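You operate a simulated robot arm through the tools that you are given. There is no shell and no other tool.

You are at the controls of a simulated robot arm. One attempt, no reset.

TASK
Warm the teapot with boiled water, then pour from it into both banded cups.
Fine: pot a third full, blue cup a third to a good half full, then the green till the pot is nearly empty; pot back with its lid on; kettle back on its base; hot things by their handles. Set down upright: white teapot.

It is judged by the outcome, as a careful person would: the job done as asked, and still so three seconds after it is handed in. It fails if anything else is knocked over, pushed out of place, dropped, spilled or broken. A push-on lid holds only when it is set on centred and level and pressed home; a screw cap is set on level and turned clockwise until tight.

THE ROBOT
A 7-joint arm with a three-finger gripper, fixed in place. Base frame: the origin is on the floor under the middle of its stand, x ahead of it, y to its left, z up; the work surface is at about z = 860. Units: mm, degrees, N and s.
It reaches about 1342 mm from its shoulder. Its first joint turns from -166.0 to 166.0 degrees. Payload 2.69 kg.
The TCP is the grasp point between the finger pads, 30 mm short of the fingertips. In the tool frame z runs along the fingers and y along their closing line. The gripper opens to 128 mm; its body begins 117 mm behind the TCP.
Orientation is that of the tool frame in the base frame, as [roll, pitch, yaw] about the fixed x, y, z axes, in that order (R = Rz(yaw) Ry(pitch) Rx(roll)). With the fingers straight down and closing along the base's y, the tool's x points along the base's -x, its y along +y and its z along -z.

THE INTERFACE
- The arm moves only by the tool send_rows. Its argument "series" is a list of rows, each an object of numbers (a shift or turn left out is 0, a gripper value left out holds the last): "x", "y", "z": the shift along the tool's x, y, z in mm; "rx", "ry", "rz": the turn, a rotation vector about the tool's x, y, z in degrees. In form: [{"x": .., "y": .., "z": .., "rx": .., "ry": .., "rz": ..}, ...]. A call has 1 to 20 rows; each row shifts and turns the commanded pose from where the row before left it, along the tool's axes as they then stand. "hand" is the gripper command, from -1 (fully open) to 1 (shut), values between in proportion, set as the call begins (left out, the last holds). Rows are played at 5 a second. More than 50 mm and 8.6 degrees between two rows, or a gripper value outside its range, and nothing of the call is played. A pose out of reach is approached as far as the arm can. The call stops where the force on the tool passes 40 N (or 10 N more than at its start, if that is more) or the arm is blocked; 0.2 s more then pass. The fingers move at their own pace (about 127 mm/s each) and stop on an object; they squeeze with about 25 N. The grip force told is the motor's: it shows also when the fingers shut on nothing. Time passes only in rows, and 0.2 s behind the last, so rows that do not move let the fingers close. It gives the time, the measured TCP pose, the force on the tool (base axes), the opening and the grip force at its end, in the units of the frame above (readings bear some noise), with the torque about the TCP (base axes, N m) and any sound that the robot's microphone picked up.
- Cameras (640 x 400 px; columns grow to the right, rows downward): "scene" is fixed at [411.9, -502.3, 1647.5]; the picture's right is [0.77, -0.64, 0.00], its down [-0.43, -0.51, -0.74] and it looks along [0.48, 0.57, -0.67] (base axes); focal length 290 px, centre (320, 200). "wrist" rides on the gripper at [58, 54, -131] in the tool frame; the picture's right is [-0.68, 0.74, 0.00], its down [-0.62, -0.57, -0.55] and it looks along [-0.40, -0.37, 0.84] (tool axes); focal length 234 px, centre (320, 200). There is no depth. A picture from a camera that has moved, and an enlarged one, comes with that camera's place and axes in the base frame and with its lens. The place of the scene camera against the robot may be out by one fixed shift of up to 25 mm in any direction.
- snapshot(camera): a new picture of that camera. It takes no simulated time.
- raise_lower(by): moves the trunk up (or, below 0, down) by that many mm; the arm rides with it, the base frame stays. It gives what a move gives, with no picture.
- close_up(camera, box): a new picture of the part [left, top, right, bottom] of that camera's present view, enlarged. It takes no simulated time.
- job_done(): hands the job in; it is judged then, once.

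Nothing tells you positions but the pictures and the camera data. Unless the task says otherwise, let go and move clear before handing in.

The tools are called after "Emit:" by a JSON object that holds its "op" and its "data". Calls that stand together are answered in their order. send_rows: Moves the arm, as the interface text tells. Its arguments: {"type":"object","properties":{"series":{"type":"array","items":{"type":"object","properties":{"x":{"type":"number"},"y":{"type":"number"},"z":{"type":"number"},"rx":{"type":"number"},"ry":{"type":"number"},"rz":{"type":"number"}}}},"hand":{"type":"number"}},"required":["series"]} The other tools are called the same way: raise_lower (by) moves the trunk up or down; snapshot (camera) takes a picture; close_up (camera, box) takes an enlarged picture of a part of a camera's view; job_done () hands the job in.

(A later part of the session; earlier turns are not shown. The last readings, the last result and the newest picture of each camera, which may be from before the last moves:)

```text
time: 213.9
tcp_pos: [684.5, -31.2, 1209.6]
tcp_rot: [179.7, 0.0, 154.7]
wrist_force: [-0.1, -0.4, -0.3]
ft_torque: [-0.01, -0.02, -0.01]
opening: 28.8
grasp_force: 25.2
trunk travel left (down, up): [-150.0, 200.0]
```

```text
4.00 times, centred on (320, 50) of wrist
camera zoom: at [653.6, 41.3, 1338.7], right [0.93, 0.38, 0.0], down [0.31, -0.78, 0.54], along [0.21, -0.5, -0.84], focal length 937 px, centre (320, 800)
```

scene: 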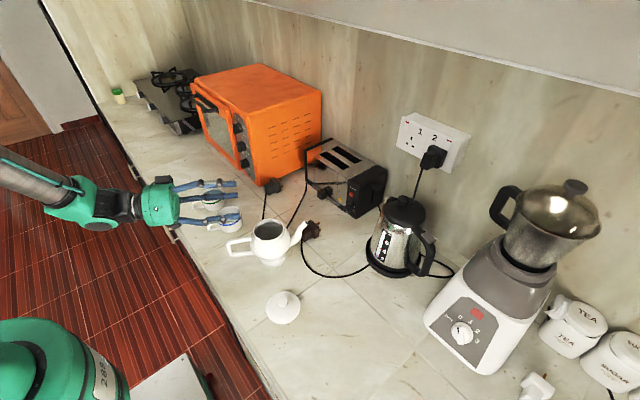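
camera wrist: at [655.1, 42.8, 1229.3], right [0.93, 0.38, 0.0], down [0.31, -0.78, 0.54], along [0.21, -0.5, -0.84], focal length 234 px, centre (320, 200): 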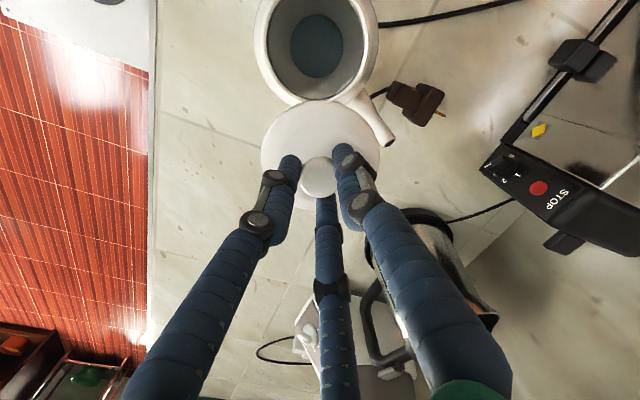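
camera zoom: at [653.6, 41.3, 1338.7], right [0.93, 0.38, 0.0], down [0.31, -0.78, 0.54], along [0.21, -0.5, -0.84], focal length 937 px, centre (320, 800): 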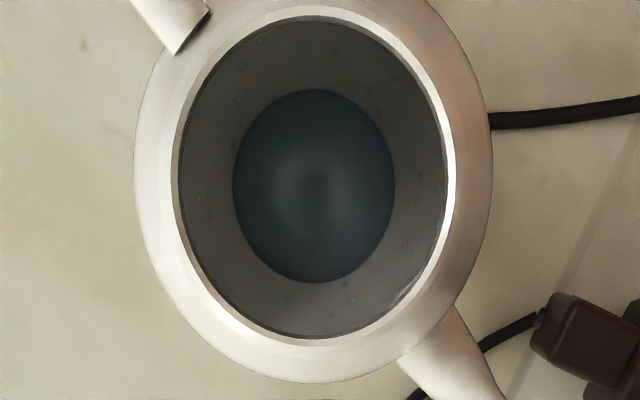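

Rim centre measured at about (652, 42), opening radius 42 mm; the lid is coaxial with the hand within ~1 mm. Moving over the pot and down to just above the rim.

Emit:
{"op": "send_rows", "data": {"series": [{"x": 15.2, "y": 13.1}, {"x": 15.2, "y": 13.1}, {"x": 15.2, "y": 13.1}, {"x": 15.2, "y": 13.1}, {"z": 40}, {"z": 40}, {"z": 40}, {"z": 20}, {"z": 10}, {}]}}

Emit:
{"op": "close_up", "data": {"camera": "scene", "box": [220, 190, 320, 260]}}

Emit:
{"op": "snapshot", "data": {"camera": "wrist"}}

```text
time: 216.1
tcp_pos: [650.2, 43.7, 1055.0]
tcp_rot: [179.6, -0.2, 154.6]
wrist_force: [-0.4, 0.2, -1.2]
ft_torque: [-0.02, -0.01, -0.01]
opening: 28.7
grasp_force: 24.9
trunk travel left (down, up): [-150.0, 200.0]
```

```text
5.71 times, centred on (270, 225) of scene
camera zoom: at [411.9, -502.3, 1647.5], right [0.77, -0.64, 0.0], down [-0.43, -0.51, -0.74], along [0.48, 0.57, -0.67], focal length 1656 px, centre (606, 57)
```

zoom: 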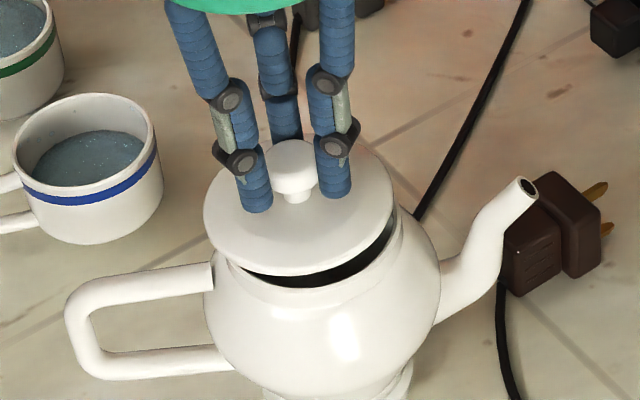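

```text
taken
camera wrist: at [618.4, 116.1, 1186.7], right [0.93, 0.38, 0.0], down [0.31, -0.78, 0.54], along [0.21, -0.5, -0.84], focal length 234 px, centre (320, 200)
```

wrist: 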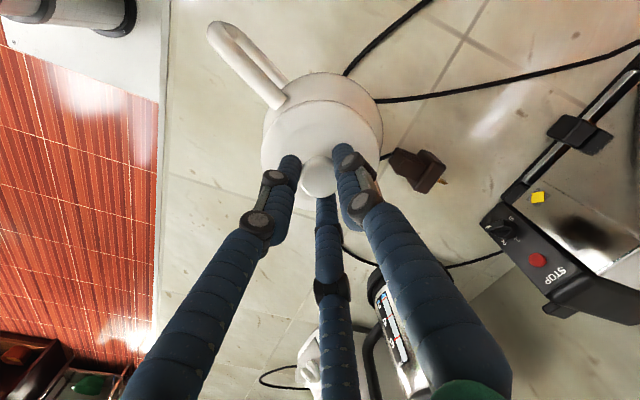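

Emit:
{"op": "close_up", "data": {"camera": "wrist", "box": [240, 60, 400, 220]}}

Emit:
{"op": "close_up", "data": {"camera": "scene", "box": [245, 200, 300, 250]}}

```text
2.50 times, centred on (320, 140) of wrist
camera zoom: at [618.4, 116.1, 1186.7], right [0.93, 0.38, 0.0], down [0.31, -0.78, 0.54], along [0.21, -0.5, -0.84], focal length 585 px, centre (320, 350)
```

zoom: 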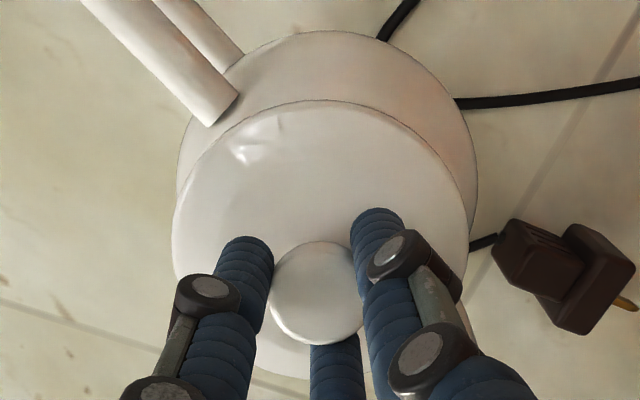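

```text
8.00 times, centred on (272, 225) of scene
camera zoom: at [411.9, -502.3, 1647.5], right [0.77, -0.64, 0.0], down [-0.43, -0.51, -0.74], along [0.48, 0.57, -0.67], focal length 2319 px, centre (700, 0)
```

zoom: 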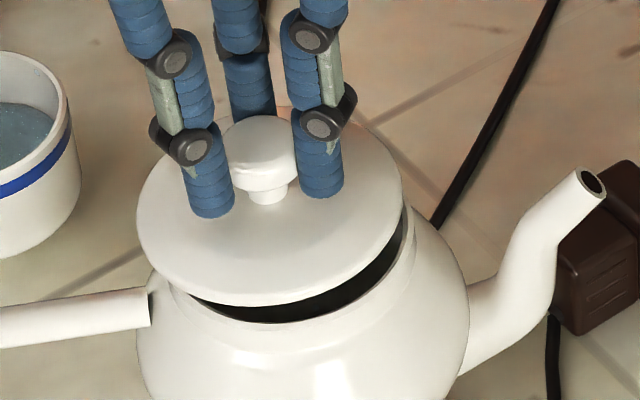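

Comparing both views, the lid needs to shift roughly (+4, −2) mm to be concentric. Applying and re-checking.

Emit:
{"op": "send_rows", "data": {"series": [{"x": -4.5, "y": -0.1}, {}, {}]}}

Emit:
{"op": "close_up", "data": {"camera": "scene", "box": [245, 200, 300, 250]}}

Emit:
{"op": "close_up", "data": {"camera": "wrist", "box": [240, 60, 400, 220]}}

```text
time: 216.9
tcp_pos: [654.0, 42.7, 1055.3]
tcp_rot: [179.6, -0.1, 154.7]
wrist_force: [-0.8, -0.3, -0.1]
ft_torque: [-0.02, -0.01, -0.02]
opening: 28.8
grasp_force: 25.0
trunk travel left (down, up): [-150.0, 200.0]
```

```text
8.00 times, centred on (272, 225) of scene
camera zoom: at [411.9, -502.3, 1647.5], right [0.77, -0.64, 0.0], down [-0.43, -0.51, -0.74], along [0.48, 0.57, -0.67], focal length 2319 px, centre (700, 0)
```

zoom: 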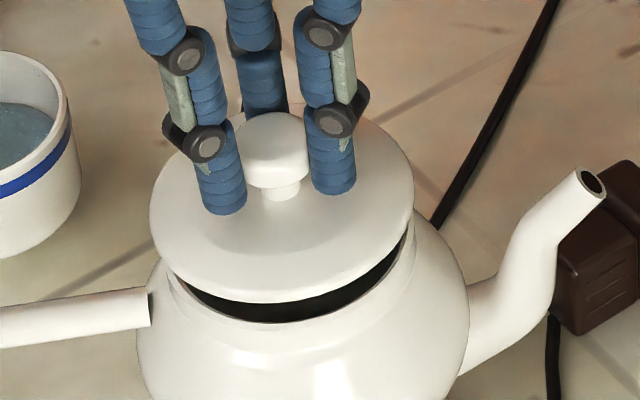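

```text
2.50 times, centred on (320, 140) of wrist
camera zoom: at [622.6, 114.6, 1186.7], right [0.93, 0.38, 0.0], down [0.31, -0.78, 0.54], along [0.21, -0.5, -0.84], focal length 585 px, centre (320, 350)
```

zoom: 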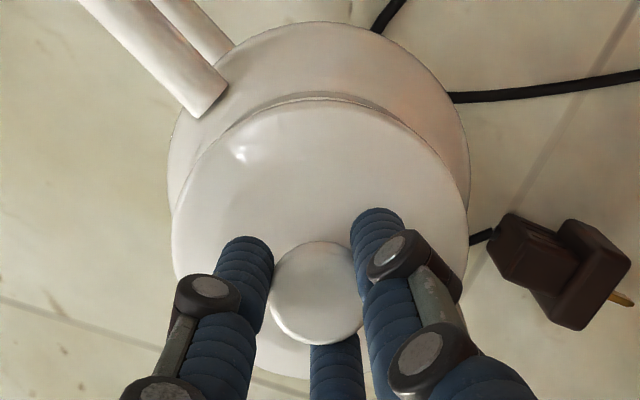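

Now the lid is concentric with the rim within about 1 mm in both views. Lowering in small steps.

Emit:
{"op": "send_rows", "data": {"series": [{"y": -0.7, "z": 4}, {"z": 4}, {"z": 2}, {}]}}

Emit:
{"op": "send_rows", "data": {"series": [{"z": 2}, {"z": 2}, {}]}}

Emit:
{"op": "close_up", "data": {"camera": "scene", "box": [245, 200, 300, 250]}}

```text
time: 217.9
tcp_pos: [654.0, 40.4, 1045.2]
tcp_rot: [179.6, -0.1, 154.6]
wrist_force: [-0.8, -0.1, 0.1]
ft_torque: [0.05, 0.02, -0.01]
opening: 28.6
grasp_force: 25.2
trunk travel left (down, up): [-150.0, 200.0]
```

```text
time: 218.7
tcp_pos: [653.4, 40.6, 1040.5]
tcp_rot: [179.5, 0.0, 154.6]
wrist_force: [0.4, 0.3, -0.4]
ft_torque: [-0.03, -0.03, 0.03]
opening: 28.3
grasp_force: 24.6
trunk travel left (down, up): [-150.0, 200.0]
```

```text
8.00 times, centred on (272, 225) of scene
camera zoom: at [411.9, -502.3, 1647.5], right [0.77, -0.64, 0.0], down [-0.43, -0.51, -0.74], along [0.48, 0.57, -0.67], focal length 2319 px, centre (700, 0)
```

zoom: 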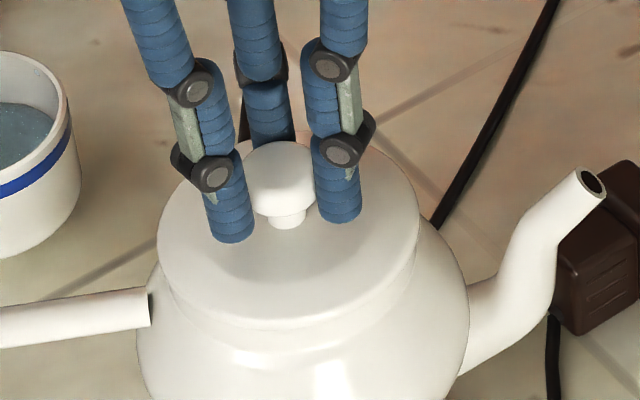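

Emit:
{"op": "send_rows", "data": {"series": [{"z": 2}, {"z": 2}, {}]}}

Emit:
{"op": "send_rows", "data": {"series": [{"z": 1.5}, {"z": 1.5}, {}]}}

Emit:
{"op": "close_up", "data": {"camera": "scene", "box": [245, 200, 300, 250]}}

```text
time: 219.5
tcp_pos: [654.9, 39.9, 1038.8]
tcp_rot: [179.5, 0.1, 154.6]
wrist_force: [-4.1, 2.4, 21.2]
ft_torque: [0.15, 0.11, 0.12]
opening: 28.8
grasp_force: 25.4
trunk travel left (down, up): [-150.0, 200.0]
```

```text
time: 220.3
tcp_pos: [655.0, 40.3, 1035.1]
tcp_rot: [179.6, 0.0, 154.7]
wrist_force: [2.3, -5.8, 18.5]
ft_torque: [-0.13, -0.19, 0.01]
opening: 28.4
grasp_force: 24.4
trunk travel left (down, up): [-150.0, 200.0]
```

```text
8.00 times, centred on (272, 225) of scene
camera zoom: at [411.9, -502.3, 1647.5], right [0.77, -0.64, 0.0], down [-0.43, -0.51, -0.74], along [0.48, 0.57, -0.67], focal length 2319 px, centre (700, 0)
```

zoom: 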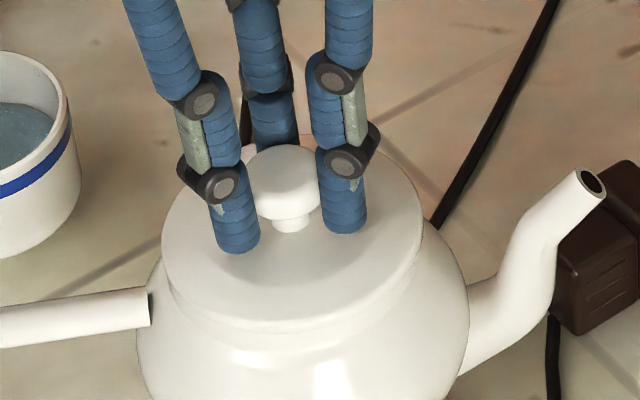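

Emit:
{"op": "send_rows", "data": {"series": [{"z": 1.5}, {"z": 1.0}, {}]}}

```text
time: 221.1
tcp_pos: [654.1, 40.8, 1031.3]
tcp_rot: [179.5, 0.0, 154.6]
wrist_force: [6.0, 0.7, 18.0]
ft_torque: [0.06, -0.14, 0.03]
opening: 28.1
grasp_force: 25.0
trunk travel left (down, up): [-150.0, 200.0]
```

Emit:
{"op": "close_up", "data": {"camera": "scene", "box": [245, 200, 300, 250]}}

Emit:
{"op": "close_up", "data": {"camera": "wrist", "box": [240, 60, 400, 220]}}

```text
8.00 times, centred on (272, 225) of scene
camera zoom: at [411.9, -502.3, 1647.5], right [0.77, -0.64, 0.0], down [-0.43, -0.51, -0.74], along [0.48, 0.57, -0.67], focal length 2319 px, centre (700, 0)
```

zoom: 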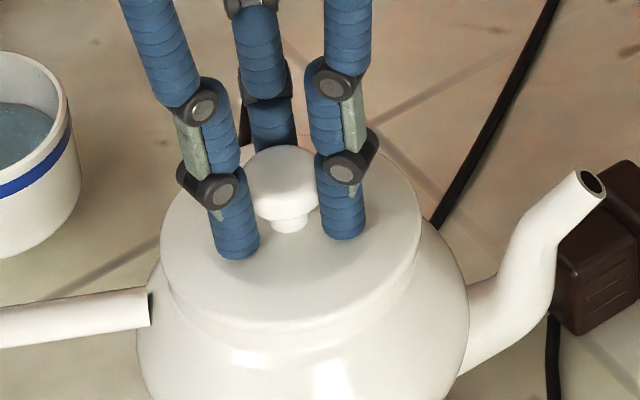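

```text
2.50 times, centred on (320, 140) of wrist
camera zoom: at [623.2, 113.5, 1163.4], right [0.93, 0.38, 0.01], down [0.31, -0.78, 0.54], along [0.21, -0.5, -0.84], focal length 585 px, centre (320, 350)
```

zoom: 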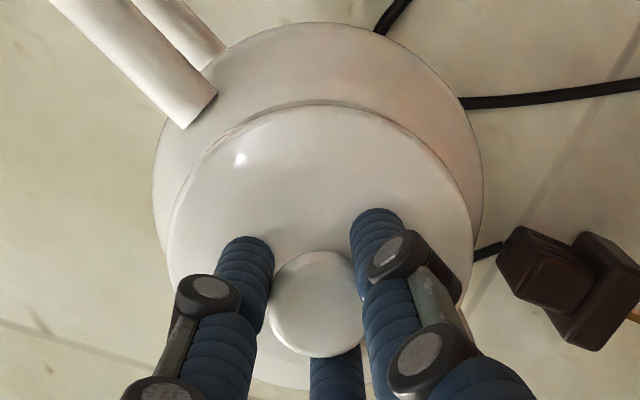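

The lid is on the rim, but about 2 mm off-centre, and the fingers slipped down the knob. I'll lift it a few mm, correct by (−1.7, +1.5) mm, and set it down again.

Emit:
{"op": "send_rows", "data": {"series": [{"z": -3}, {"z": -4}, {"z": -4}, {}]}}

Emit:
{"op": "close_up", "data": {"camera": "scene", "box": [245, 200, 300, 250]}}

Emit:
{"op": "close_up", "data": {"camera": "wrist", "box": [240, 60, 400, 220]}}

```text
time: 222.1
tcp_pos: [652.8, 41.4, 1041.7]
tcp_rot: [179.5, -0.1, 154.6]
wrist_force: [0.1, -0.6, -0.9]
ft_torque: [0.02, -0.02, -0.02]
opening: 28.5
grasp_force: 24.9
trunk travel left (down, up): [-150.0, 200.0]
```

```text
8.00 times, centred on (272, 225) of scene
camera zoom: at [411.9, -502.3, 1647.5], right [0.77, -0.64, 0.0], down [-0.43, -0.51, -0.74], along [0.48, 0.57, -0.67], focal length 2319 px, centre (700, 0)
```

zoom: 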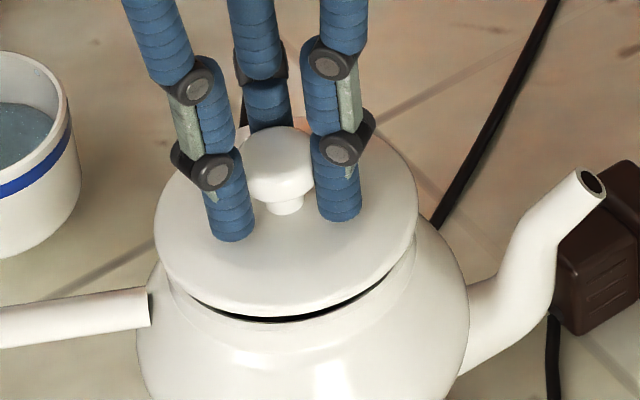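

```text
2.50 times, centred on (320, 140) of wrist
camera zoom: at [622.7, 112.9, 1174.1], right [0.93, 0.38, 0.0], down [0.31, -0.78, 0.54], along [0.21, -0.5, -0.84], focal length 585 px, centre (320, 350)
```

zoom: 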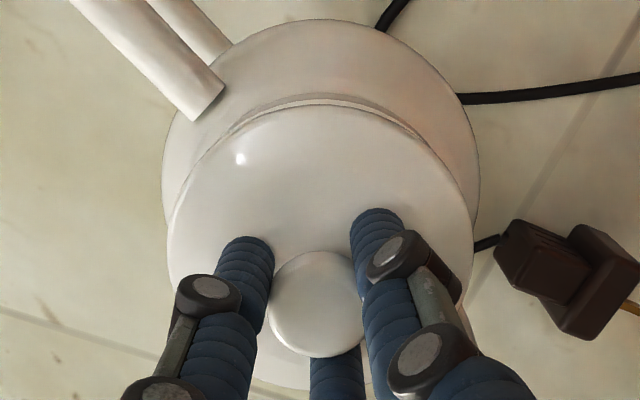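

Emit:
{"op": "send_rows", "data": {"series": [{"x": 0.6, "y": 1.1}, {"z": 3}, {"z": 2}, {}]}}

Emit:
{"op": "close_up", "data": {"camera": "wrist", "box": [240, 60, 400, 220]}}

Emit:
{"op": "close_up", "data": {"camera": "scene", "box": [245, 200, 300, 250]}}

```text
time: 223.1
tcp_pos: [654.9, 42.4, 1038.2]
tcp_rot: [179.6, 0.0, 154.5]
wrist_force: [0.5, -0.3, -1.5]
ft_torque: [0.02, 0.01, 0.0]
opening: 28.5
grasp_force: 25.0
trunk travel left (down, up): [-150.0, 200.0]
```

```text
2.50 times, centred on (320, 140) of wrist
camera zoom: at [622.7, 115.1, 1169.1], right [0.93, 0.38, 0.0], down [0.31, -0.78, 0.54], along [0.21, -0.5, -0.84], focal length 585 px, centre (320, 350)
```

zoom: 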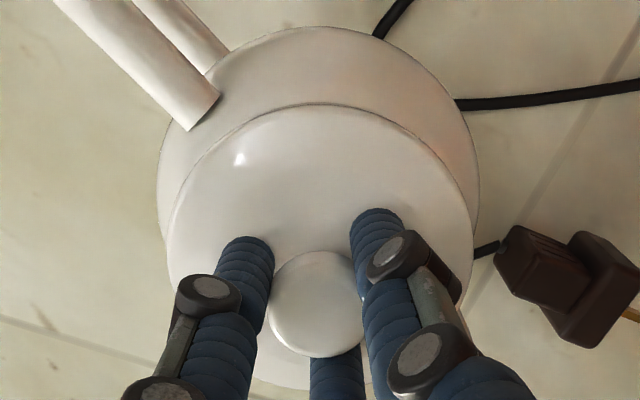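

```text
8.00 times, centred on (272, 225) of scene
camera zoom: at [411.9, -502.3, 1647.5], right [0.77, -0.64, 0.0], down [-0.43, -0.51, -0.74], along [0.48, 0.57, -0.67], focal length 2319 px, centre (700, 0)
```

zoom: 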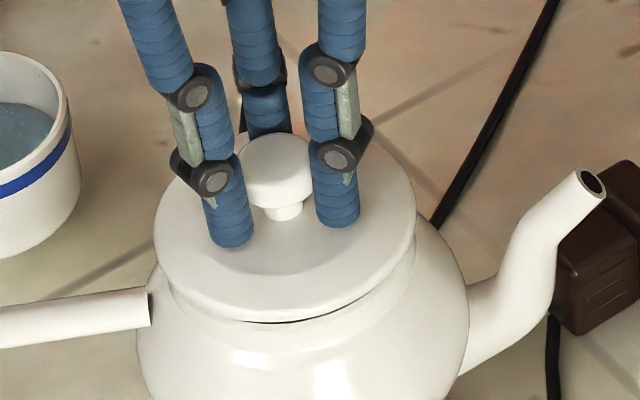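

Concentric now within half a millimetre. Lowering to contact.

Emit:
{"op": "send_rows", "data": {"series": [{"x": 0.3, "y": -0.3, "z": 2}, {"z": 1.5}, {}]}}

Emit:
{"op": "send_rows", "data": {"series": [{"z": 1.5}, {"z": 1.5}, {}]}}

Emit:
{"op": "close_up", "data": {"camera": "wrist", "box": [240, 60, 400, 220]}}

Emit:
{"op": "close_up", "data": {"camera": "scene", "box": [245, 200, 300, 250]}}

```text
time: 223.9
tcp_pos: [654.1, 41.7, 1033.7]
tcp_rot: [179.6, 0.0, 154.5]
wrist_force: [-0.6, -0.4, -1.4]
ft_torque: [-0.04, -0.04, -0.03]
opening: 28.3
grasp_force: 25.4
trunk travel left (down, up): [-150.0, 200.0]
```

```text
time: 224.7
tcp_pos: [653.9, 40.3, 1032.3]
tcp_rot: [179.5, 0.1, 154.6]
wrist_force: [-2.5, -2.0, 18.1]
ft_torque: [-0.07, 0.36, 0.06]
opening: 28.2
grasp_force: 25.1
trunk travel left (down, up): [-150.0, 200.0]
```

```text
2.50 times, centred on (320, 140) of wrist
camera zoom: at [622.2, 114.6, 1163.2], right [0.93, 0.38, 0.01], down [0.31, -0.78, 0.54], along [0.21, -0.5, -0.84], focal length 585 px, centre (320, 350)
```

zoom: 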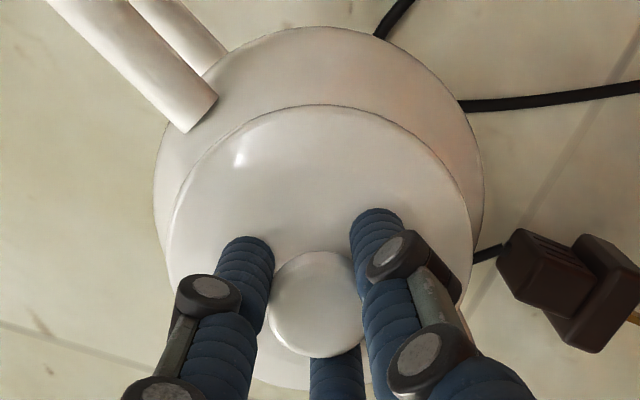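

```text
8.00 times, centred on (272, 225) of scene
camera zoom: at [411.9, -502.3, 1647.5], right [0.77, -0.64, 0.0], down [-0.43, -0.51, -0.74], along [0.48, 0.57, -0.67], focal length 2319 px, centre (700, 0)
```

zoom: 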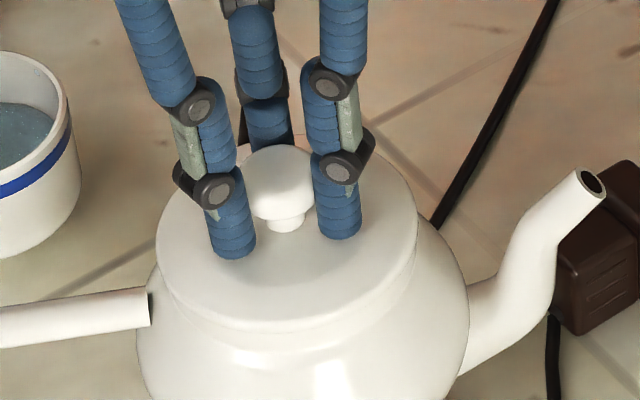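

The lid now covers the rim evenly. Pressing down further to seat it home.

Emit:
{"op": "send_rows", "data": {"series": [{"z": 1}, {"z": 1}, {}]}}

Emit:
{"op": "send_rows", "data": {"series": [{"z": 1}, {"z": 1}, {}]}}

Emit:
{"op": "close_up", "data": {"camera": "scene", "box": [245, 200, 300, 250]}}

```text
time: 225.5
tcp_pos: [653.0, 40.9, 1029.7]
tcp_rot: [179.5, 0.0, 154.6]
wrist_force: [4.1, -3.5, 19.4]
ft_torque: [0.02, -0.19, -0.02]
opening: 28.4
grasp_force: 25.1
trunk travel left (down, up): [-150.0, 200.0]
```

```text
time: 226.4
tcp_pos: [655.0, 40.6, 1028.4]
tcp_rot: [179.5, 0.1, 154.6]
wrist_force: [3.0, -0.8, 9.6]
ft_torque: [-0.27, 0.13, -0.01]
opening: 28.4
grasp_force: 24.8
trunk travel left (down, up): [-150.0, 200.0]
stopped in row 3: the force on the tool passed its limit at 40 N (the readings are from after the stop); the commanded pose is now the measured one
```

```text
8.00 times, centred on (272, 225) of scene
camera zoom: at [411.9, -502.3, 1647.5], right [0.77, -0.64, 0.0], down [-0.43, -0.51, -0.74], along [0.48, 0.57, -0.67], focal length 2319 px, centre (700, 0)
```

zoom: 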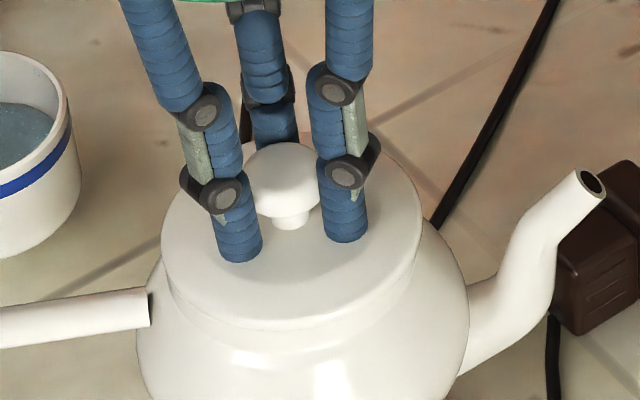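

The press reached 40 N. I'll release and lift off to inspect the lid.

Emit:
{"op": "send_rows", "data": {"series": [{"z": -1.5}, {}, {}], "hand": 0.3}}

Emit:
{"op": "send_rows", "data": {"series": [{}, {}, {"z": -10}, {"z": -20}, {"z": -35}, {"z": -40}, {}], "hand": -0.2}}

Emit:
{"op": "close_up", "data": {"camera": "scene", "box": [235, 195, 305, 265]}}

Emit:
{"op": "snapshot", "data": {"camera": "wrist"}}

```text
time: 227.2
tcp_pos: [655.0, 40.8, 1028.7]
tcp_rot: [179.4, -0.1, 154.6]
wrist_force: [1.1, 0.4, 6.1]
ft_torque: [-0.02, -0.04, 0.01]
opening: 45.2
grasp_force: 0.0
trunk travel left (down, up): [-150.0, 200.0]
```

```text
time: 228.8
tcp_pos: [657.4, 40.7, 1132.6]
tcp_rot: [179.5, 0.0, 154.6]
wrist_force: [0.5, -0.9, 0.5]
ft_torque: [-0.03, -0.02, 0.0]
opening: 77.0
grasp_force: 0.0
trunk travel left (down, up): [-150.0, 200.0]
```

```text
5.71 times, centred on (270, 230) of scene
camera zoom: at [411.9, -502.3, 1647.5], right [0.77, -0.64, 0.0], down [-0.43, -0.51, -0.74], along [0.48, 0.57, -0.67], focal length 1656 px, centre (606, 29)
```

zoom: 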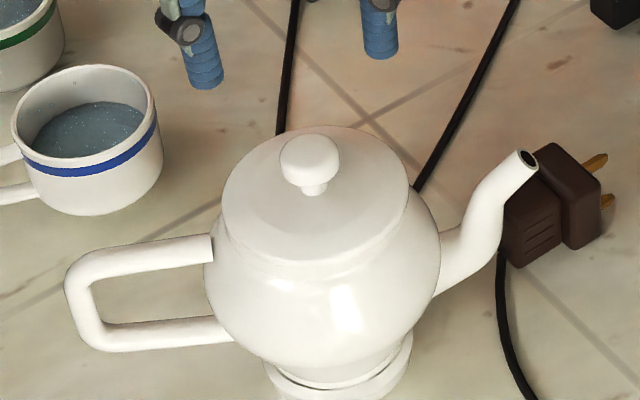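

```text
taken
camera wrist: at [625.0, 113.0, 1264.4], right [0.93, 0.38, 0.01], down [0.31, -0.78, 0.54], along [0.21, -0.5, -0.84], focal length 234 px, centre (320, 200)
```

wrist: 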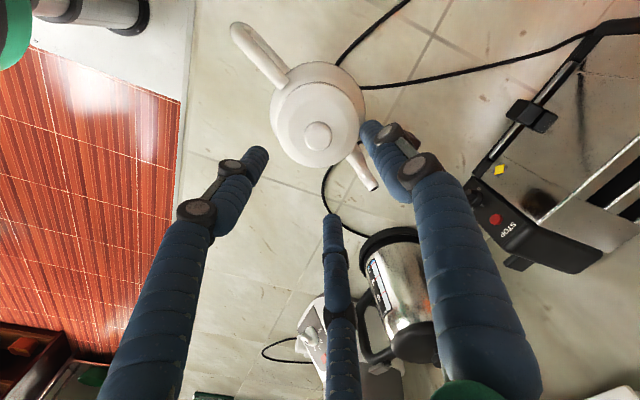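

Emit:
{"op": "close_up", "data": {"camera": "scene", "box": [248, 205, 298, 245]}}

Emit:
{"op": "close_up", "data": {"camera": "wrist", "box": [250, 50, 390, 190]}}

```text
10.00 times, centred on (273, 225) of scene
camera zoom: at [411.9, -502.3, 1647.5], right [0.77, -0.64, 0.0], down [-0.43, -0.51, -0.74], along [0.48, 0.57, -0.67], focal length 2898 px, centre (790, -50)
```

zoom: 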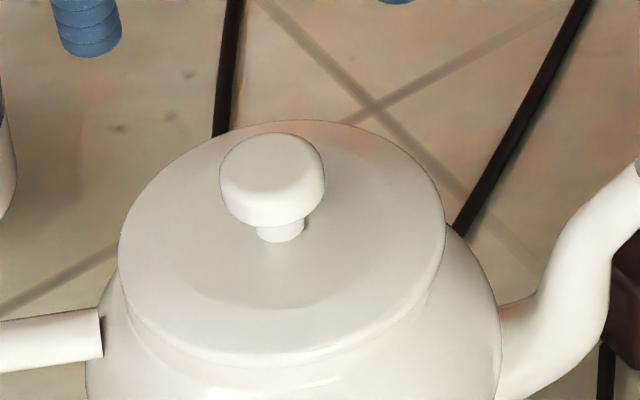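

```text
2.86 times, centred on (320, 120) of wrist
camera zoom: at [625.0, 113.0, 1264.4], right [0.93, 0.38, 0.01], down [0.31, -0.78, 0.54], along [0.21, -0.5, -0.84], focal length 669 px, centre (320, 429)
```

zoom: 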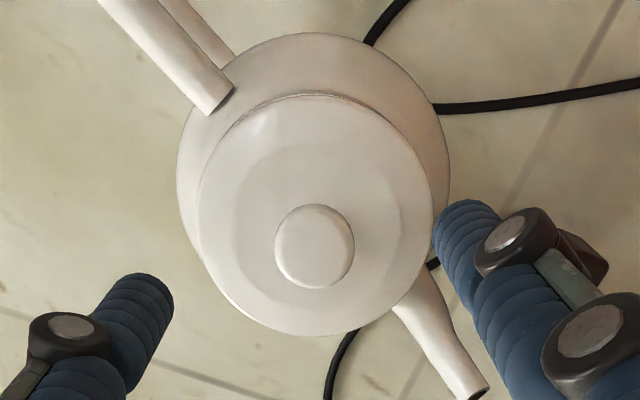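

The lid looks level, with its edge down on the rim. To verify centring precisely, I'll return to the same overhead viewpoint used for the bare rim.

Emit:
{"op": "send_rows", "data": {"series": [{"z": -38}, {"z": -39}, {"x": -18.4, "y": -17.8}, {"x": -18.4, "y": -17.8}, {"x": -18.5, "y": -17.7}, {}, {}]}}

Emit:
{"op": "close_up", "data": {"camera": "wrist", "box": [240, 0, 400, 100]}}

```text
time: 230.4
tcp_pos: [683.3, -31.5, 1211.5]
tcp_rot: [179.5, 0.0, 154.6]
wrist_force: [0.2, -0.4, 0.3]
ft_torque: [-0.02, -0.02, -0.06]
opening: 76.8
grasp_force: 0.0
trunk travel left (down, up): [-150.0, 200.0]
```

```text
4.00 times, centred on (320, 50) of wrist
camera zoom: at [651.0, 41.8, 1343.5], right [0.93, 0.38, 0.01], down [0.31, -0.78, 0.54], along [0.21, -0.5, -0.84], focal length 937 px, centre (320, 800)
```

zoom: 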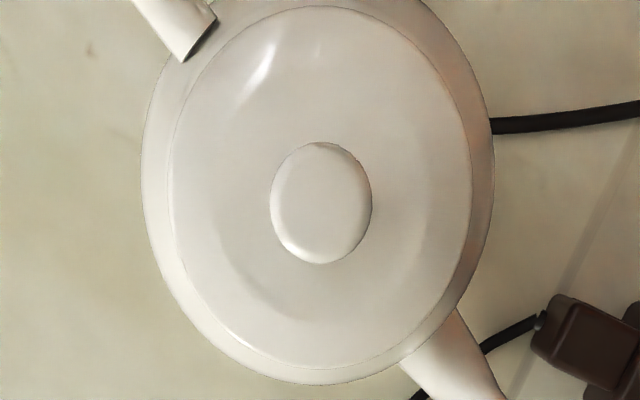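

The lid is seated level but sits about 3 mm off-centre (it shifted during the press). I'll go back, re-grip the knob and re-centre it before pressing again.

Emit:
{"op": "send_rows", "data": {"series": [{"x": 14.5, "y": 13.3}, {"x": 14.5, "y": 13.3}, {"x": 14.5, "y": 13.3}, {"x": 14.5, "y": 13.4}, {"z": 40}, {"z": 40}, {"z": 40}, {"z": 25}, {}], "hand": -0.1}}

Emit:
{"op": "close_up", "data": {"camera": "wrist", "box": [240, 60, 400, 220]}}

Emit:
{"op": "close_up", "data": {"camera": "scene", "box": [235, 180, 305, 250]}}

```text
time: 232.4
tcp_pos: [650.4, 45.1, 1065.0]
tcp_rot: [179.5, 0.0, 154.6]
wrist_force: [0.0, 0.5, 0.4]
ft_torque: [0.02, -0.02, 0.02]
opening: 70.3
grasp_force: 0.0
trunk travel left (down, up): [-150.0, 200.0]
```

```text
2.50 times, centred on (320, 140) of wrist
camera zoom: at [618.4, 117.0, 1197.1], right [0.93, 0.38, 0.01], down [0.31, -0.78, 0.54], along [0.21, -0.5, -0.84], focal length 585 px, centre (320, 350)
```

zoom: 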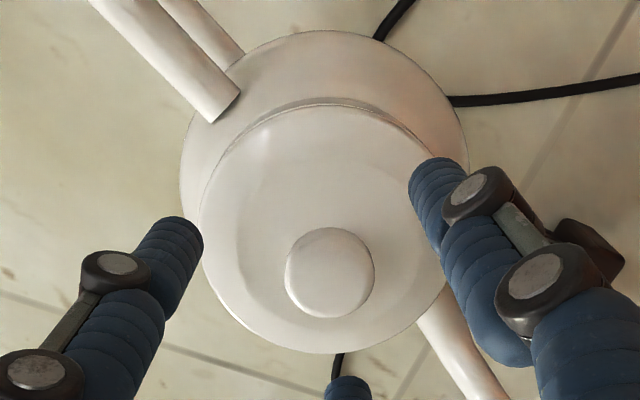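

```text
5.71 times, centred on (270, 215) of scene
camera zoom: at [411.9, -502.3, 1647.5], right [0.77, -0.64, 0.0], down [-0.43, -0.51, -0.74], along [0.48, 0.57, -0.67], focal length 1656 px, centre (606, 114)
```

zoom: 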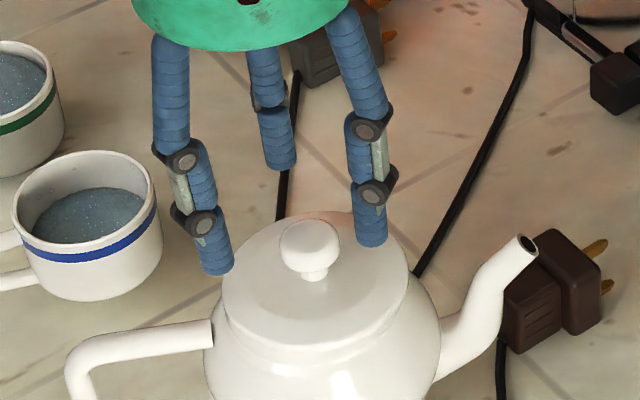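

Emit:
{"op": "send_rows", "data": {"series": [{"x": -3.5, "y": 0.2}, {"z": 10}, {"z": 10}, {"z": 6}, {}]}}

Emit:
{"op": "close_up", "data": {"camera": "wrist", "box": [240, 60, 400, 220]}}

Emit:
{"op": "close_up", "data": {"camera": "scene", "box": [245, 195, 300, 245]}}

```text
time: 233.6
tcp_pos: [655.3, 42.3, 1040.6]
tcp_rot: [179.5, 0.0, 154.6]
wrist_force: [-0.1, 0.9, -0.6]
ft_torque: [0.0, 0.01, 0.01]
opening: 70.4
grasp_force: 0.0
trunk travel left (down, up): [-150.0, 200.0]
```

```text
2.50 times, centred on (320, 140) of wrist
camera zoom: at [624.5, 115.3, 1171.1], right [0.93, 0.38, 0.01], down [0.31, -0.78, 0.54], along [0.21, -0.5, -0.84], focal length 585 px, centre (320, 350)
```

zoom: 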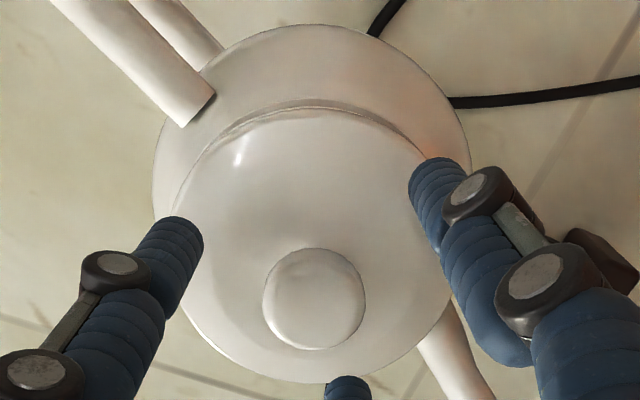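

```text
8.00 times, centred on (272, 220) of scene
camera zoom: at [411.9, -502.3, 1647.5], right [0.77, -0.64, 0.0], down [-0.43, -0.51, -0.74], along [0.48, 0.57, -0.67], focal length 2319 px, centre (700, 40)
```

zoom: 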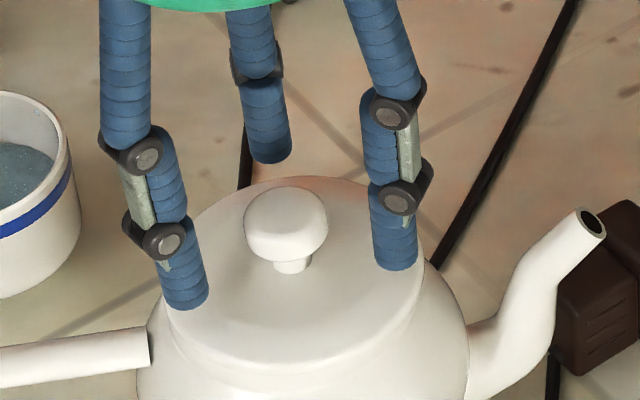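

Emit:
{"op": "send_rows", "data": {"series": [{}, {}, {}]}}

Emit:
{"op": "close_up", "data": {"camera": "wrist", "box": [240, 60, 400, 220]}}

```text
time: 234.4
tcp_pos: [655.3, 42.8, 1039.8]
tcp_rot: [179.4, 0.0, 154.6]
wrist_force: [-0.1, -0.2, 0.3]
ft_torque: [0.01, -0.01, 0.0]
opening: 70.2
grasp_force: 0.1
trunk travel left (down, up): [-150.0, 200.0]
```

```text
2.50 times, centred on (320, 140) of wrist
camera zoom: at [624.3, 115.3, 1171.3], right [0.93, 0.38, 0.01], down [0.31, -0.78, 0.54], along [0.21, -0.5, -0.84], focal length 585 px, centre (320, 350)
```

zoom: 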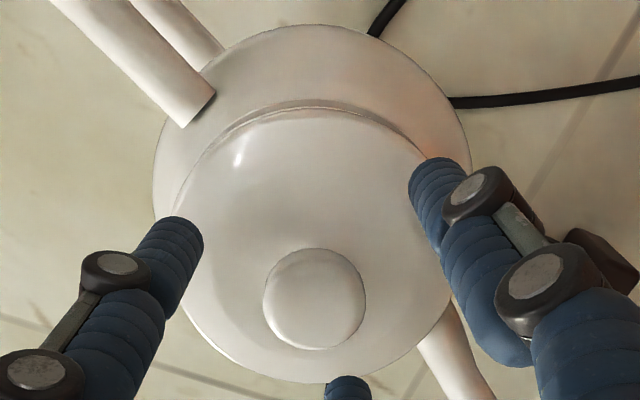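

Emit:
{"op": "send_rows", "data": {"series": [{"x": 2.5, "y": -1.4}, {}, {}, {}]}}

Emit:
{"op": "close_up", "data": {"camera": "wrist", "box": [240, 60, 400, 220]}}

```text
time: 235.4
tcp_pos: [651.7, 41.6, 1040.4]
tcp_rot: [179.5, 0.0, 154.6]
wrist_force: [0.2, -0.4, -0.5]
ft_torque: [-0.02, 0.01, -0.02]
opening: 70.5
grasp_force: 0.1
trunk travel left (down, up): [-150.0, 200.0]
```

```text
2.50 times, centred on (320, 140) of wrist
camera zoom: at [620.9, 114.8, 1171.4], right [0.93, 0.38, 0.01], down [0.31, -0.78, 0.54], along [0.21, -0.5, -0.84], focal length 585 px, centre (320, 350)
```

zoom: 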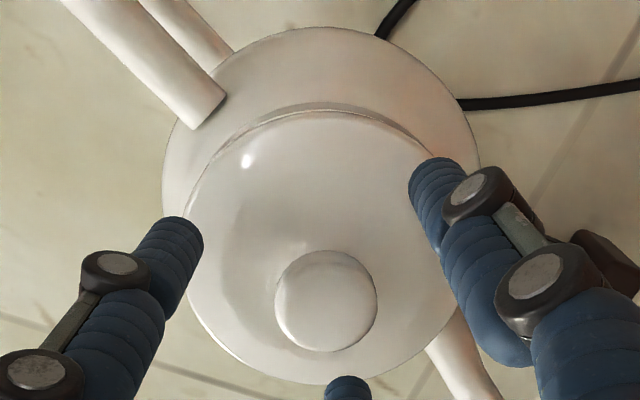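

Emit:
{"op": "send_rows", "data": {"series": [{"x": -0.3, "y": 0.4, "z": 2}, {"z": 2}, {}]}}

Emit:
{"op": "send_rows", "data": {"series": [{}, {}, {}], "hand": 0.4}}

Emit:
{"op": "send_rows", "data": {"series": [{}, {}, {}], "hand": 0.6}}

Emit:
{"op": "close_up", "data": {"camera": "wrist", "box": [240, 60, 400, 220]}}

```text
time: 236.2
tcp_pos: [653.4, 41.8, 1036.3]
tcp_rot: [179.5, 0.0, 154.7]
wrist_force: [-0.2, 0.5, 0.5]
ft_torque: [0.02, -0.02, 0.0]
opening: 70.5
grasp_force: 0.1
trunk travel left (down, up): [-150.0, 200.0]
```

```text
time: 237.0
tcp_pos: [654.5, 42.8, 1037.0]
tcp_rot: [179.5, 0.0, 154.5]
wrist_force: [1.1, -0.1, -1.1]
ft_torque: [0.01, 0.04, 0.01]
opening: 38.4
grasp_force: 0.0
trunk travel left (down, up): [-150.0, 200.0]
```

```text
time: 237.8
tcp_pos: [654.2, 41.2, 1036.6]
tcp_rot: [179.5, 0.0, 154.6]
wrist_force: [0.0, 0.4, 0.5]
ft_torque: [0.02, -0.02, -0.01]
opening: 28.2
grasp_force: 24.4
trunk travel left (down, up): [-150.0, 200.0]
```

```text
2.50 times, centred on (320, 140) of wrist
camera zoom: at [622.3, 114.6, 1167.4], right [0.93, 0.38, 0.01], down [0.31, -0.78, 0.54], along [0.21, -0.5, -0.84], focal length 585 px, centre (320, 350)
```

zoom: 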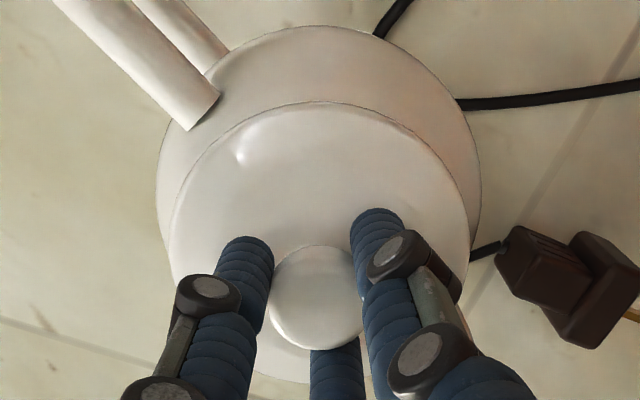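

The lid is now concentric within ~0.5 mm. I'll let go, close the fingers above the knob and press straight down on its top.

Emit:
{"op": "send_rows", "data": {"series": [{}, {}, {}], "hand": 0.3}}

Emit:
{"op": "send_rows", "data": {"series": [{"z": -10}, {"z": -15}, {"z": -15}, {}], "hand": -0.1}}

Emit:
{"op": "close_up", "data": {"camera": "wrist", "box": [240, 60, 400, 220]}}

Emit:
{"op": "close_up", "data": {"camera": "scene", "box": [245, 200, 300, 250]}}

```text
time: 238.6
tcp_pos: [653.6, 42.0, 1036.1]
tcp_rot: [179.3, -0.1, 154.5]
wrist_force: [0.0, 1.0, 0.5]
ft_torque: [0.01, 0.0, 0.02]
opening: 44.9
grasp_force: 0.0
trunk travel left (down, up): [-150.0, 200.0]
```

```text
time: 239.6
tcp_pos: [653.2, 39.9, 1077.0]
tcp_rot: [179.5, 0.1, 154.5]
wrist_force: [-0.6, -1.1, 0.4]
ft_torque: [0.01, 0.0, -0.01]
opening: 70.4
grasp_force: 0.0
trunk travel left (down, up): [-150.0, 200.0]
```

```text
2.50 times, centred on (320, 140) of wrist
camera zoom: at [622.0, 113.2, 1207.9], right [0.93, 0.38, 0.01], down [0.31, -0.78, 0.54], along [0.21, -0.5, -0.84], focal length 585 px, centre (320, 350)
```

zoom: 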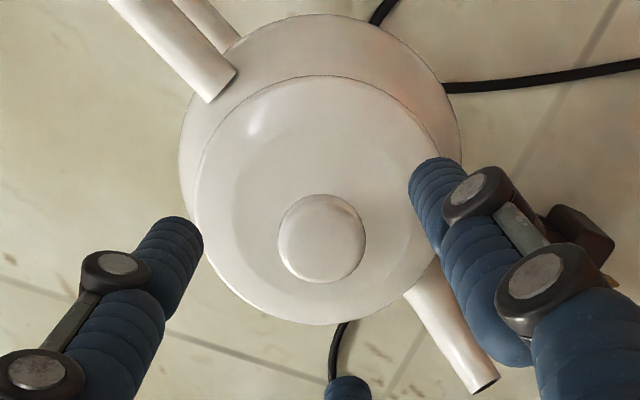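

```text
8.00 times, centred on (272, 225) of scene
camera zoom: at [411.9, -502.3, 1647.5], right [0.77, -0.64, 0.0], down [-0.43, -0.51, -0.74], along [0.48, 0.57, -0.67], focal length 2319 px, centre (700, 0)
```

zoom: 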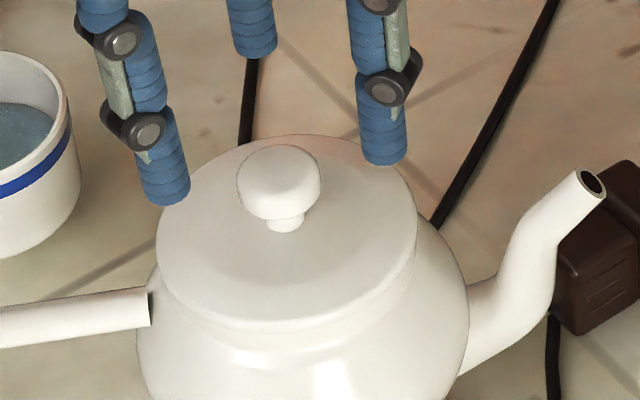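

Emit:
{"op": "send_rows", "data": {"series": [{"x": 1.8, "y": 1.7}, {}, {}, {}], "hand": 1}}

Emit:
{"op": "close_up", "data": {"camera": "wrist", "box": [240, 60, 400, 220]}}

Emit:
{"op": "close_up", "data": {"camera": "scene", "box": [245, 195, 300, 245]}}

```text
time: 240.6
tcp_pos: [651.5, 41.5, 1076.4]
tcp_rot: [179.5, 0.0, 154.6]
wrist_force: [0.5, 0.9, 0.3]
ft_torque: [0.03, 0.03, 0.03]
opening: 2.2
grasp_force: 25.4
trunk travel left (down, up): [-150.0, 200.0]
```

```text
2.50 times, centred on (320, 140) of wrist
camera zoom: at [621.2, 114.9, 1208.0], right [0.93, 0.38, 0.01], down [0.31, -0.78, 0.54], along [0.21, -0.5, -0.84], focal length 585 px, centre (320, 350)
```

zoom: 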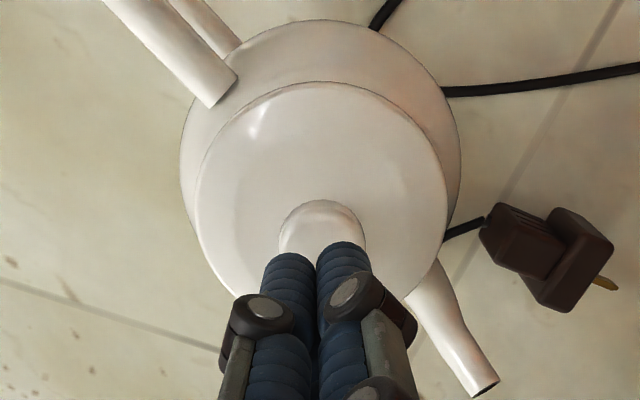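

```text
8.00 times, centred on (272, 220) of scene
camera zoom: at [411.9, -502.3, 1647.5], right [0.77, -0.64, 0.0], down [-0.43, -0.51, -0.74], along [0.48, 0.57, -0.67], focal length 2319 px, centre (700, 40)
```

zoom: 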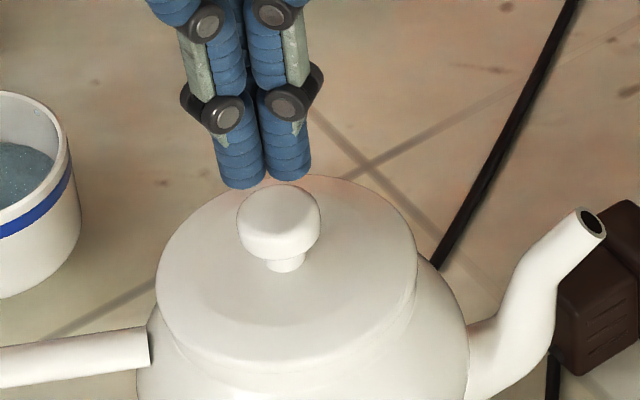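

The fingers are closed right above the knob and the lid is concentric with the pot. Descending to press.

Emit:
{"op": "send_rows", "data": {"series": [{"z": 8}, {"z": 6}, {"z": 3}, {}]}}

Emit:
{"op": "send_rows", "data": {"series": [{"z": 3}, {"z": 2}, {}]}}

```text
time: 241.6
tcp_pos: [651.4, 41.8, 1058.0]
tcp_rot: [179.6, 0.0, 154.5]
wrist_force: [-0.5, 0.4, 0.1]
ft_torque: [0.0, 0.02, 0.0]
opening: 2.1
grasp_force: 24.6
trunk travel left (down, up): [-150.0, 200.0]
```

```text
time: 242.4
tcp_pos: [651.5, 42.5, 1054.9]
tcp_rot: [179.6, -0.1, 154.6]
wrist_force: [0.5, 1.2, -0.4]
ft_torque: [0.01, -0.01, -0.02]
opening: 2.2
grasp_force: 24.5
trunk travel left (down, up): [-150.0, 200.0]
```

Emit:
{"op": "send_rows", "data": {"series": [{"z": 2}, {"z": 2}, {}]}}

Emit:
{"op": "send_rows", "data": {"series": [{"z": 2}, {"z": 1}, {}]}}

Emit:
{"op": "close_up", "data": {"camera": "scene", "box": [245, 195, 300, 245]}}

```text
time: 243.2
tcp_pos: [651.9, 43.4, 1052.3]
tcp_rot: [179.4, 0.2, 154.6]
wrist_force: [-3.9, 2.1, 28.7]
ft_torque: [-0.04, 0.17, 0.01]
opening: 5.9
grasp_force: 25.8
trunk travel left (down, up): [-150.0, 200.0]
```

```text
time: 243.6
tcp_pos: [654.2, 43.9, 1052.9]
tcp_rot: [179.4, 0.4, 154.6]
wrist_force: [3.6, 0.5, 9.2]
ft_torque: [-0.04, -0.04, 0.04]
opening: 6.0
grasp_force: 24.2
trunk travel left (down, up): [-150.0, 200.0]
stopped in row 1: the force on the tool passed its limit at 44 N (the readings are from after the stop); the commanded pose is now the measured one
```

```text
8.00 times, centred on (272, 220) of scene
camera zoom: at [411.9, -502.3, 1647.5], right [0.77, -0.64, 0.0], down [-0.43, -0.51, -0.74], along [0.48, 0.57, -0.67], focal length 2319 px, centre (700, 40)
```

zoom: 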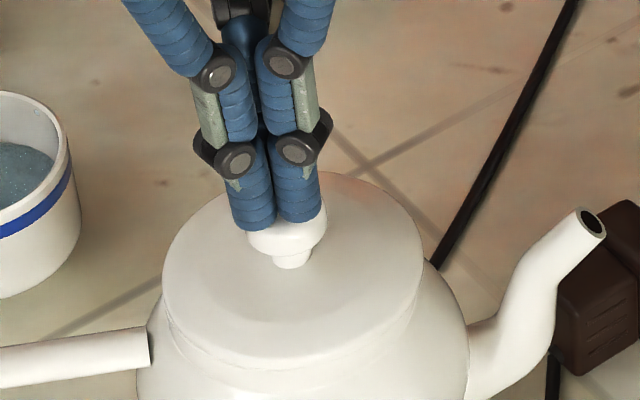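

Emit:
{"op": "send_rows", "data": {"series": [{"z": -6}, {"z": -15}, {"z": -25}, {"z": -30}, {}]}}

Emit:
{"op": "close_up", "data": {"camera": "scene", "box": [245, 195, 300, 245]}}

Emit:
{"op": "close_up", "data": {"camera": "wrist", "box": [240, 40, 400, 180]}}

```text
time: 244.8
tcp_pos: [651.7, 43.6, 1130.6]
tcp_rot: [179.4, 0.3, 154.6]
wrist_force: [0.0, 0.0, 0.4]
ft_torque: [0.01, -0.06, -0.01]
opening: 2.0
grasp_force: 24.9
trunk travel left (down, up): [-150.0, 200.0]
```

```text
8.00 times, centred on (272, 220) of scene
camera zoom: at [411.9, -502.3, 1647.5], right [0.77, -0.64, 0.0], down [-0.43, -0.51, -0.74], along [0.48, 0.57, -0.67], focal length 2319 px, centre (700, 40)
```

zoom: 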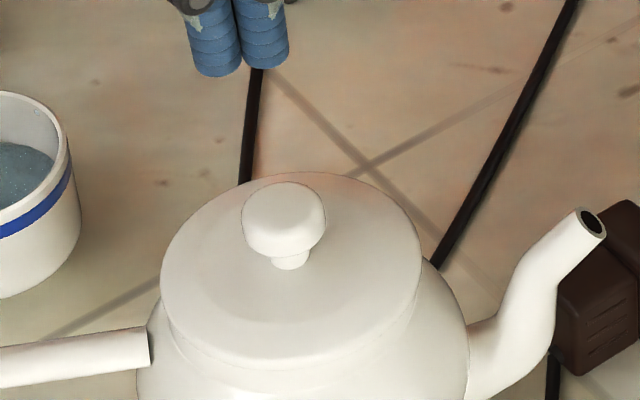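

```text
2.86 times, centred on (320, 110) of wrist
camera zoom: at [619.3, 115.5, 1261.4], right [0.93, 0.38, 0.01], down [0.31, -0.78, 0.55], along [0.21, -0.5, -0.84], focal length 669 px, centre (320, 457)
```

zoom: 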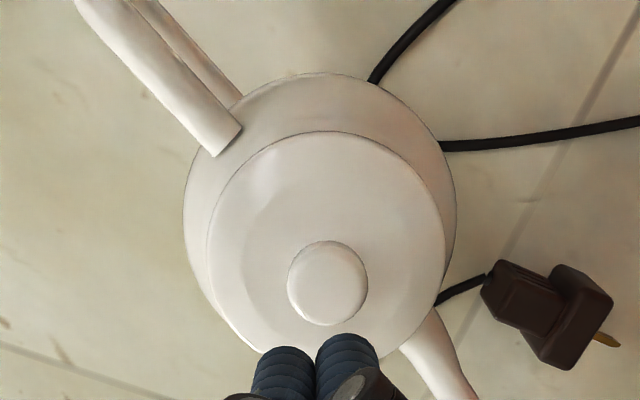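

The press works, but the arm deflects ~2.5 mm sideways under load and drags the lid with it. I'll re-grip, re-centre, and this time press while compensating the sideways drift.

Emit:
{"op": "send_rows", "data": {"series": [{}, {}, {"z": 30}, {"z": 30}, {"z": 28}, {"z": 5}, {}, {}], "hand": -0.1}}

Emit:
{"op": "close_up", "data": {"camera": "wrist", "box": [240, 60, 400, 220]}}

```text
time: 246.6
tcp_pos: [650.9, 43.0, 1035.2]
tcp_rot: [179.4, 0.2, 154.5]
wrist_force: [-0.5, -0.2, 0.5]
ft_torque: [0.0, -0.04, -0.01]
opening: 70.6
grasp_force: 0.0
trunk travel left (down, up): [-150.0, 200.0]
```

```text
2.50 times, centred on (320, 140) of wrist
camera zoom: at [620.3, 116.7, 1166.0], right [0.93, 0.38, 0.01], down [0.31, -0.78, 0.55], along [0.21, -0.5, -0.84], focal length 585 px, centre (320, 350)
```

zoom: 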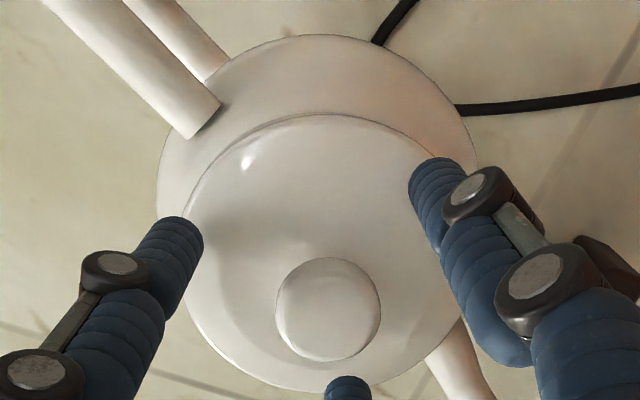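

Emit:
{"op": "send_rows", "data": {"series": [{"x": -0.4, "y": -0.4}, {}, {}], "hand": 0.4}}

Emit:
{"op": "send_rows", "data": {"series": [{}, {}, {}], "hand": 1}}

Emit:
{"op": "close_up", "data": {"camera": "wrist", "box": [240, 60, 400, 220]}}

Emit:
{"op": "close_up", "data": {"camera": "scene", "box": [245, 195, 300, 245]}}

```text
time: 247.4
tcp_pos: [652.8, 44.0, 1034.8]
tcp_rot: [179.5, 0.2, 154.6]
wrist_force: [0.1, 0.1, -0.1]
ft_torque: [0.03, 0.01, 0.03]
opening: 38.4
grasp_force: 0.0
trunk travel left (down, up): [-150.0, 200.0]
```

```text
time: 248.2
tcp_pos: [652.7, 45.1, 1034.6]
tcp_rot: [179.4, 0.3, 154.6]
wrist_force: [1.5, 0.5, 2.2]
ft_torque: [-0.1, 0.02, 0.03]
opening: 28.1
grasp_force: 25.0
trunk travel left (down, up): [-150.0, 200.0]
```

```text
2.50 times, centred on (320, 140) of wrist
camera zoom: at [621.1, 116.7, 1166.0], right [0.93, 0.38, 0.01], down [0.31, -0.78, 0.55], along [0.21, -0.5, -0.84], focal length 585 px, centre (320, 350)
```

zoom: 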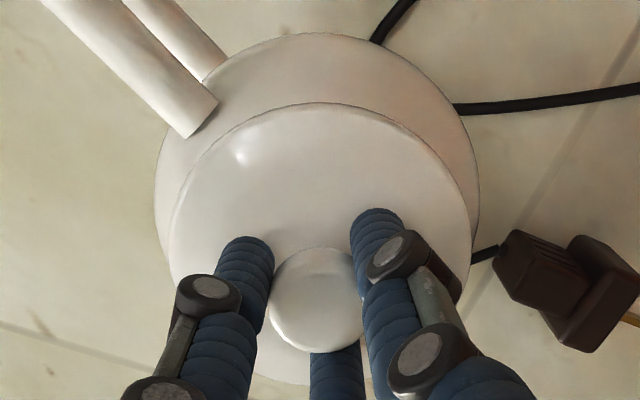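

```text
8.00 times, centred on (272, 220) of scene
camera zoom: at [411.9, -502.3, 1647.5], right [0.77, -0.64, 0.0], down [-0.43, -0.51, -0.74], along [0.48, 0.57, -0.67], focal length 2319 px, centre (700, 40)
```

zoom: 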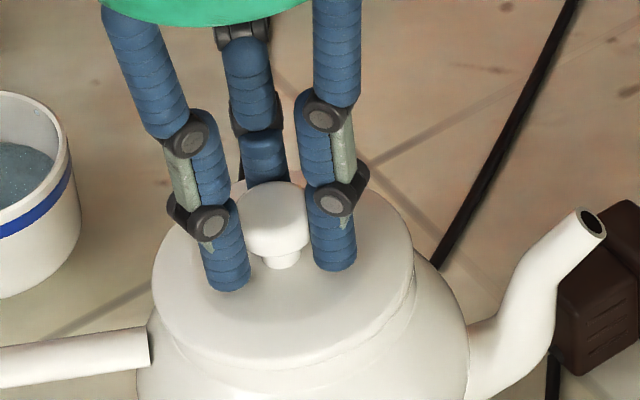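

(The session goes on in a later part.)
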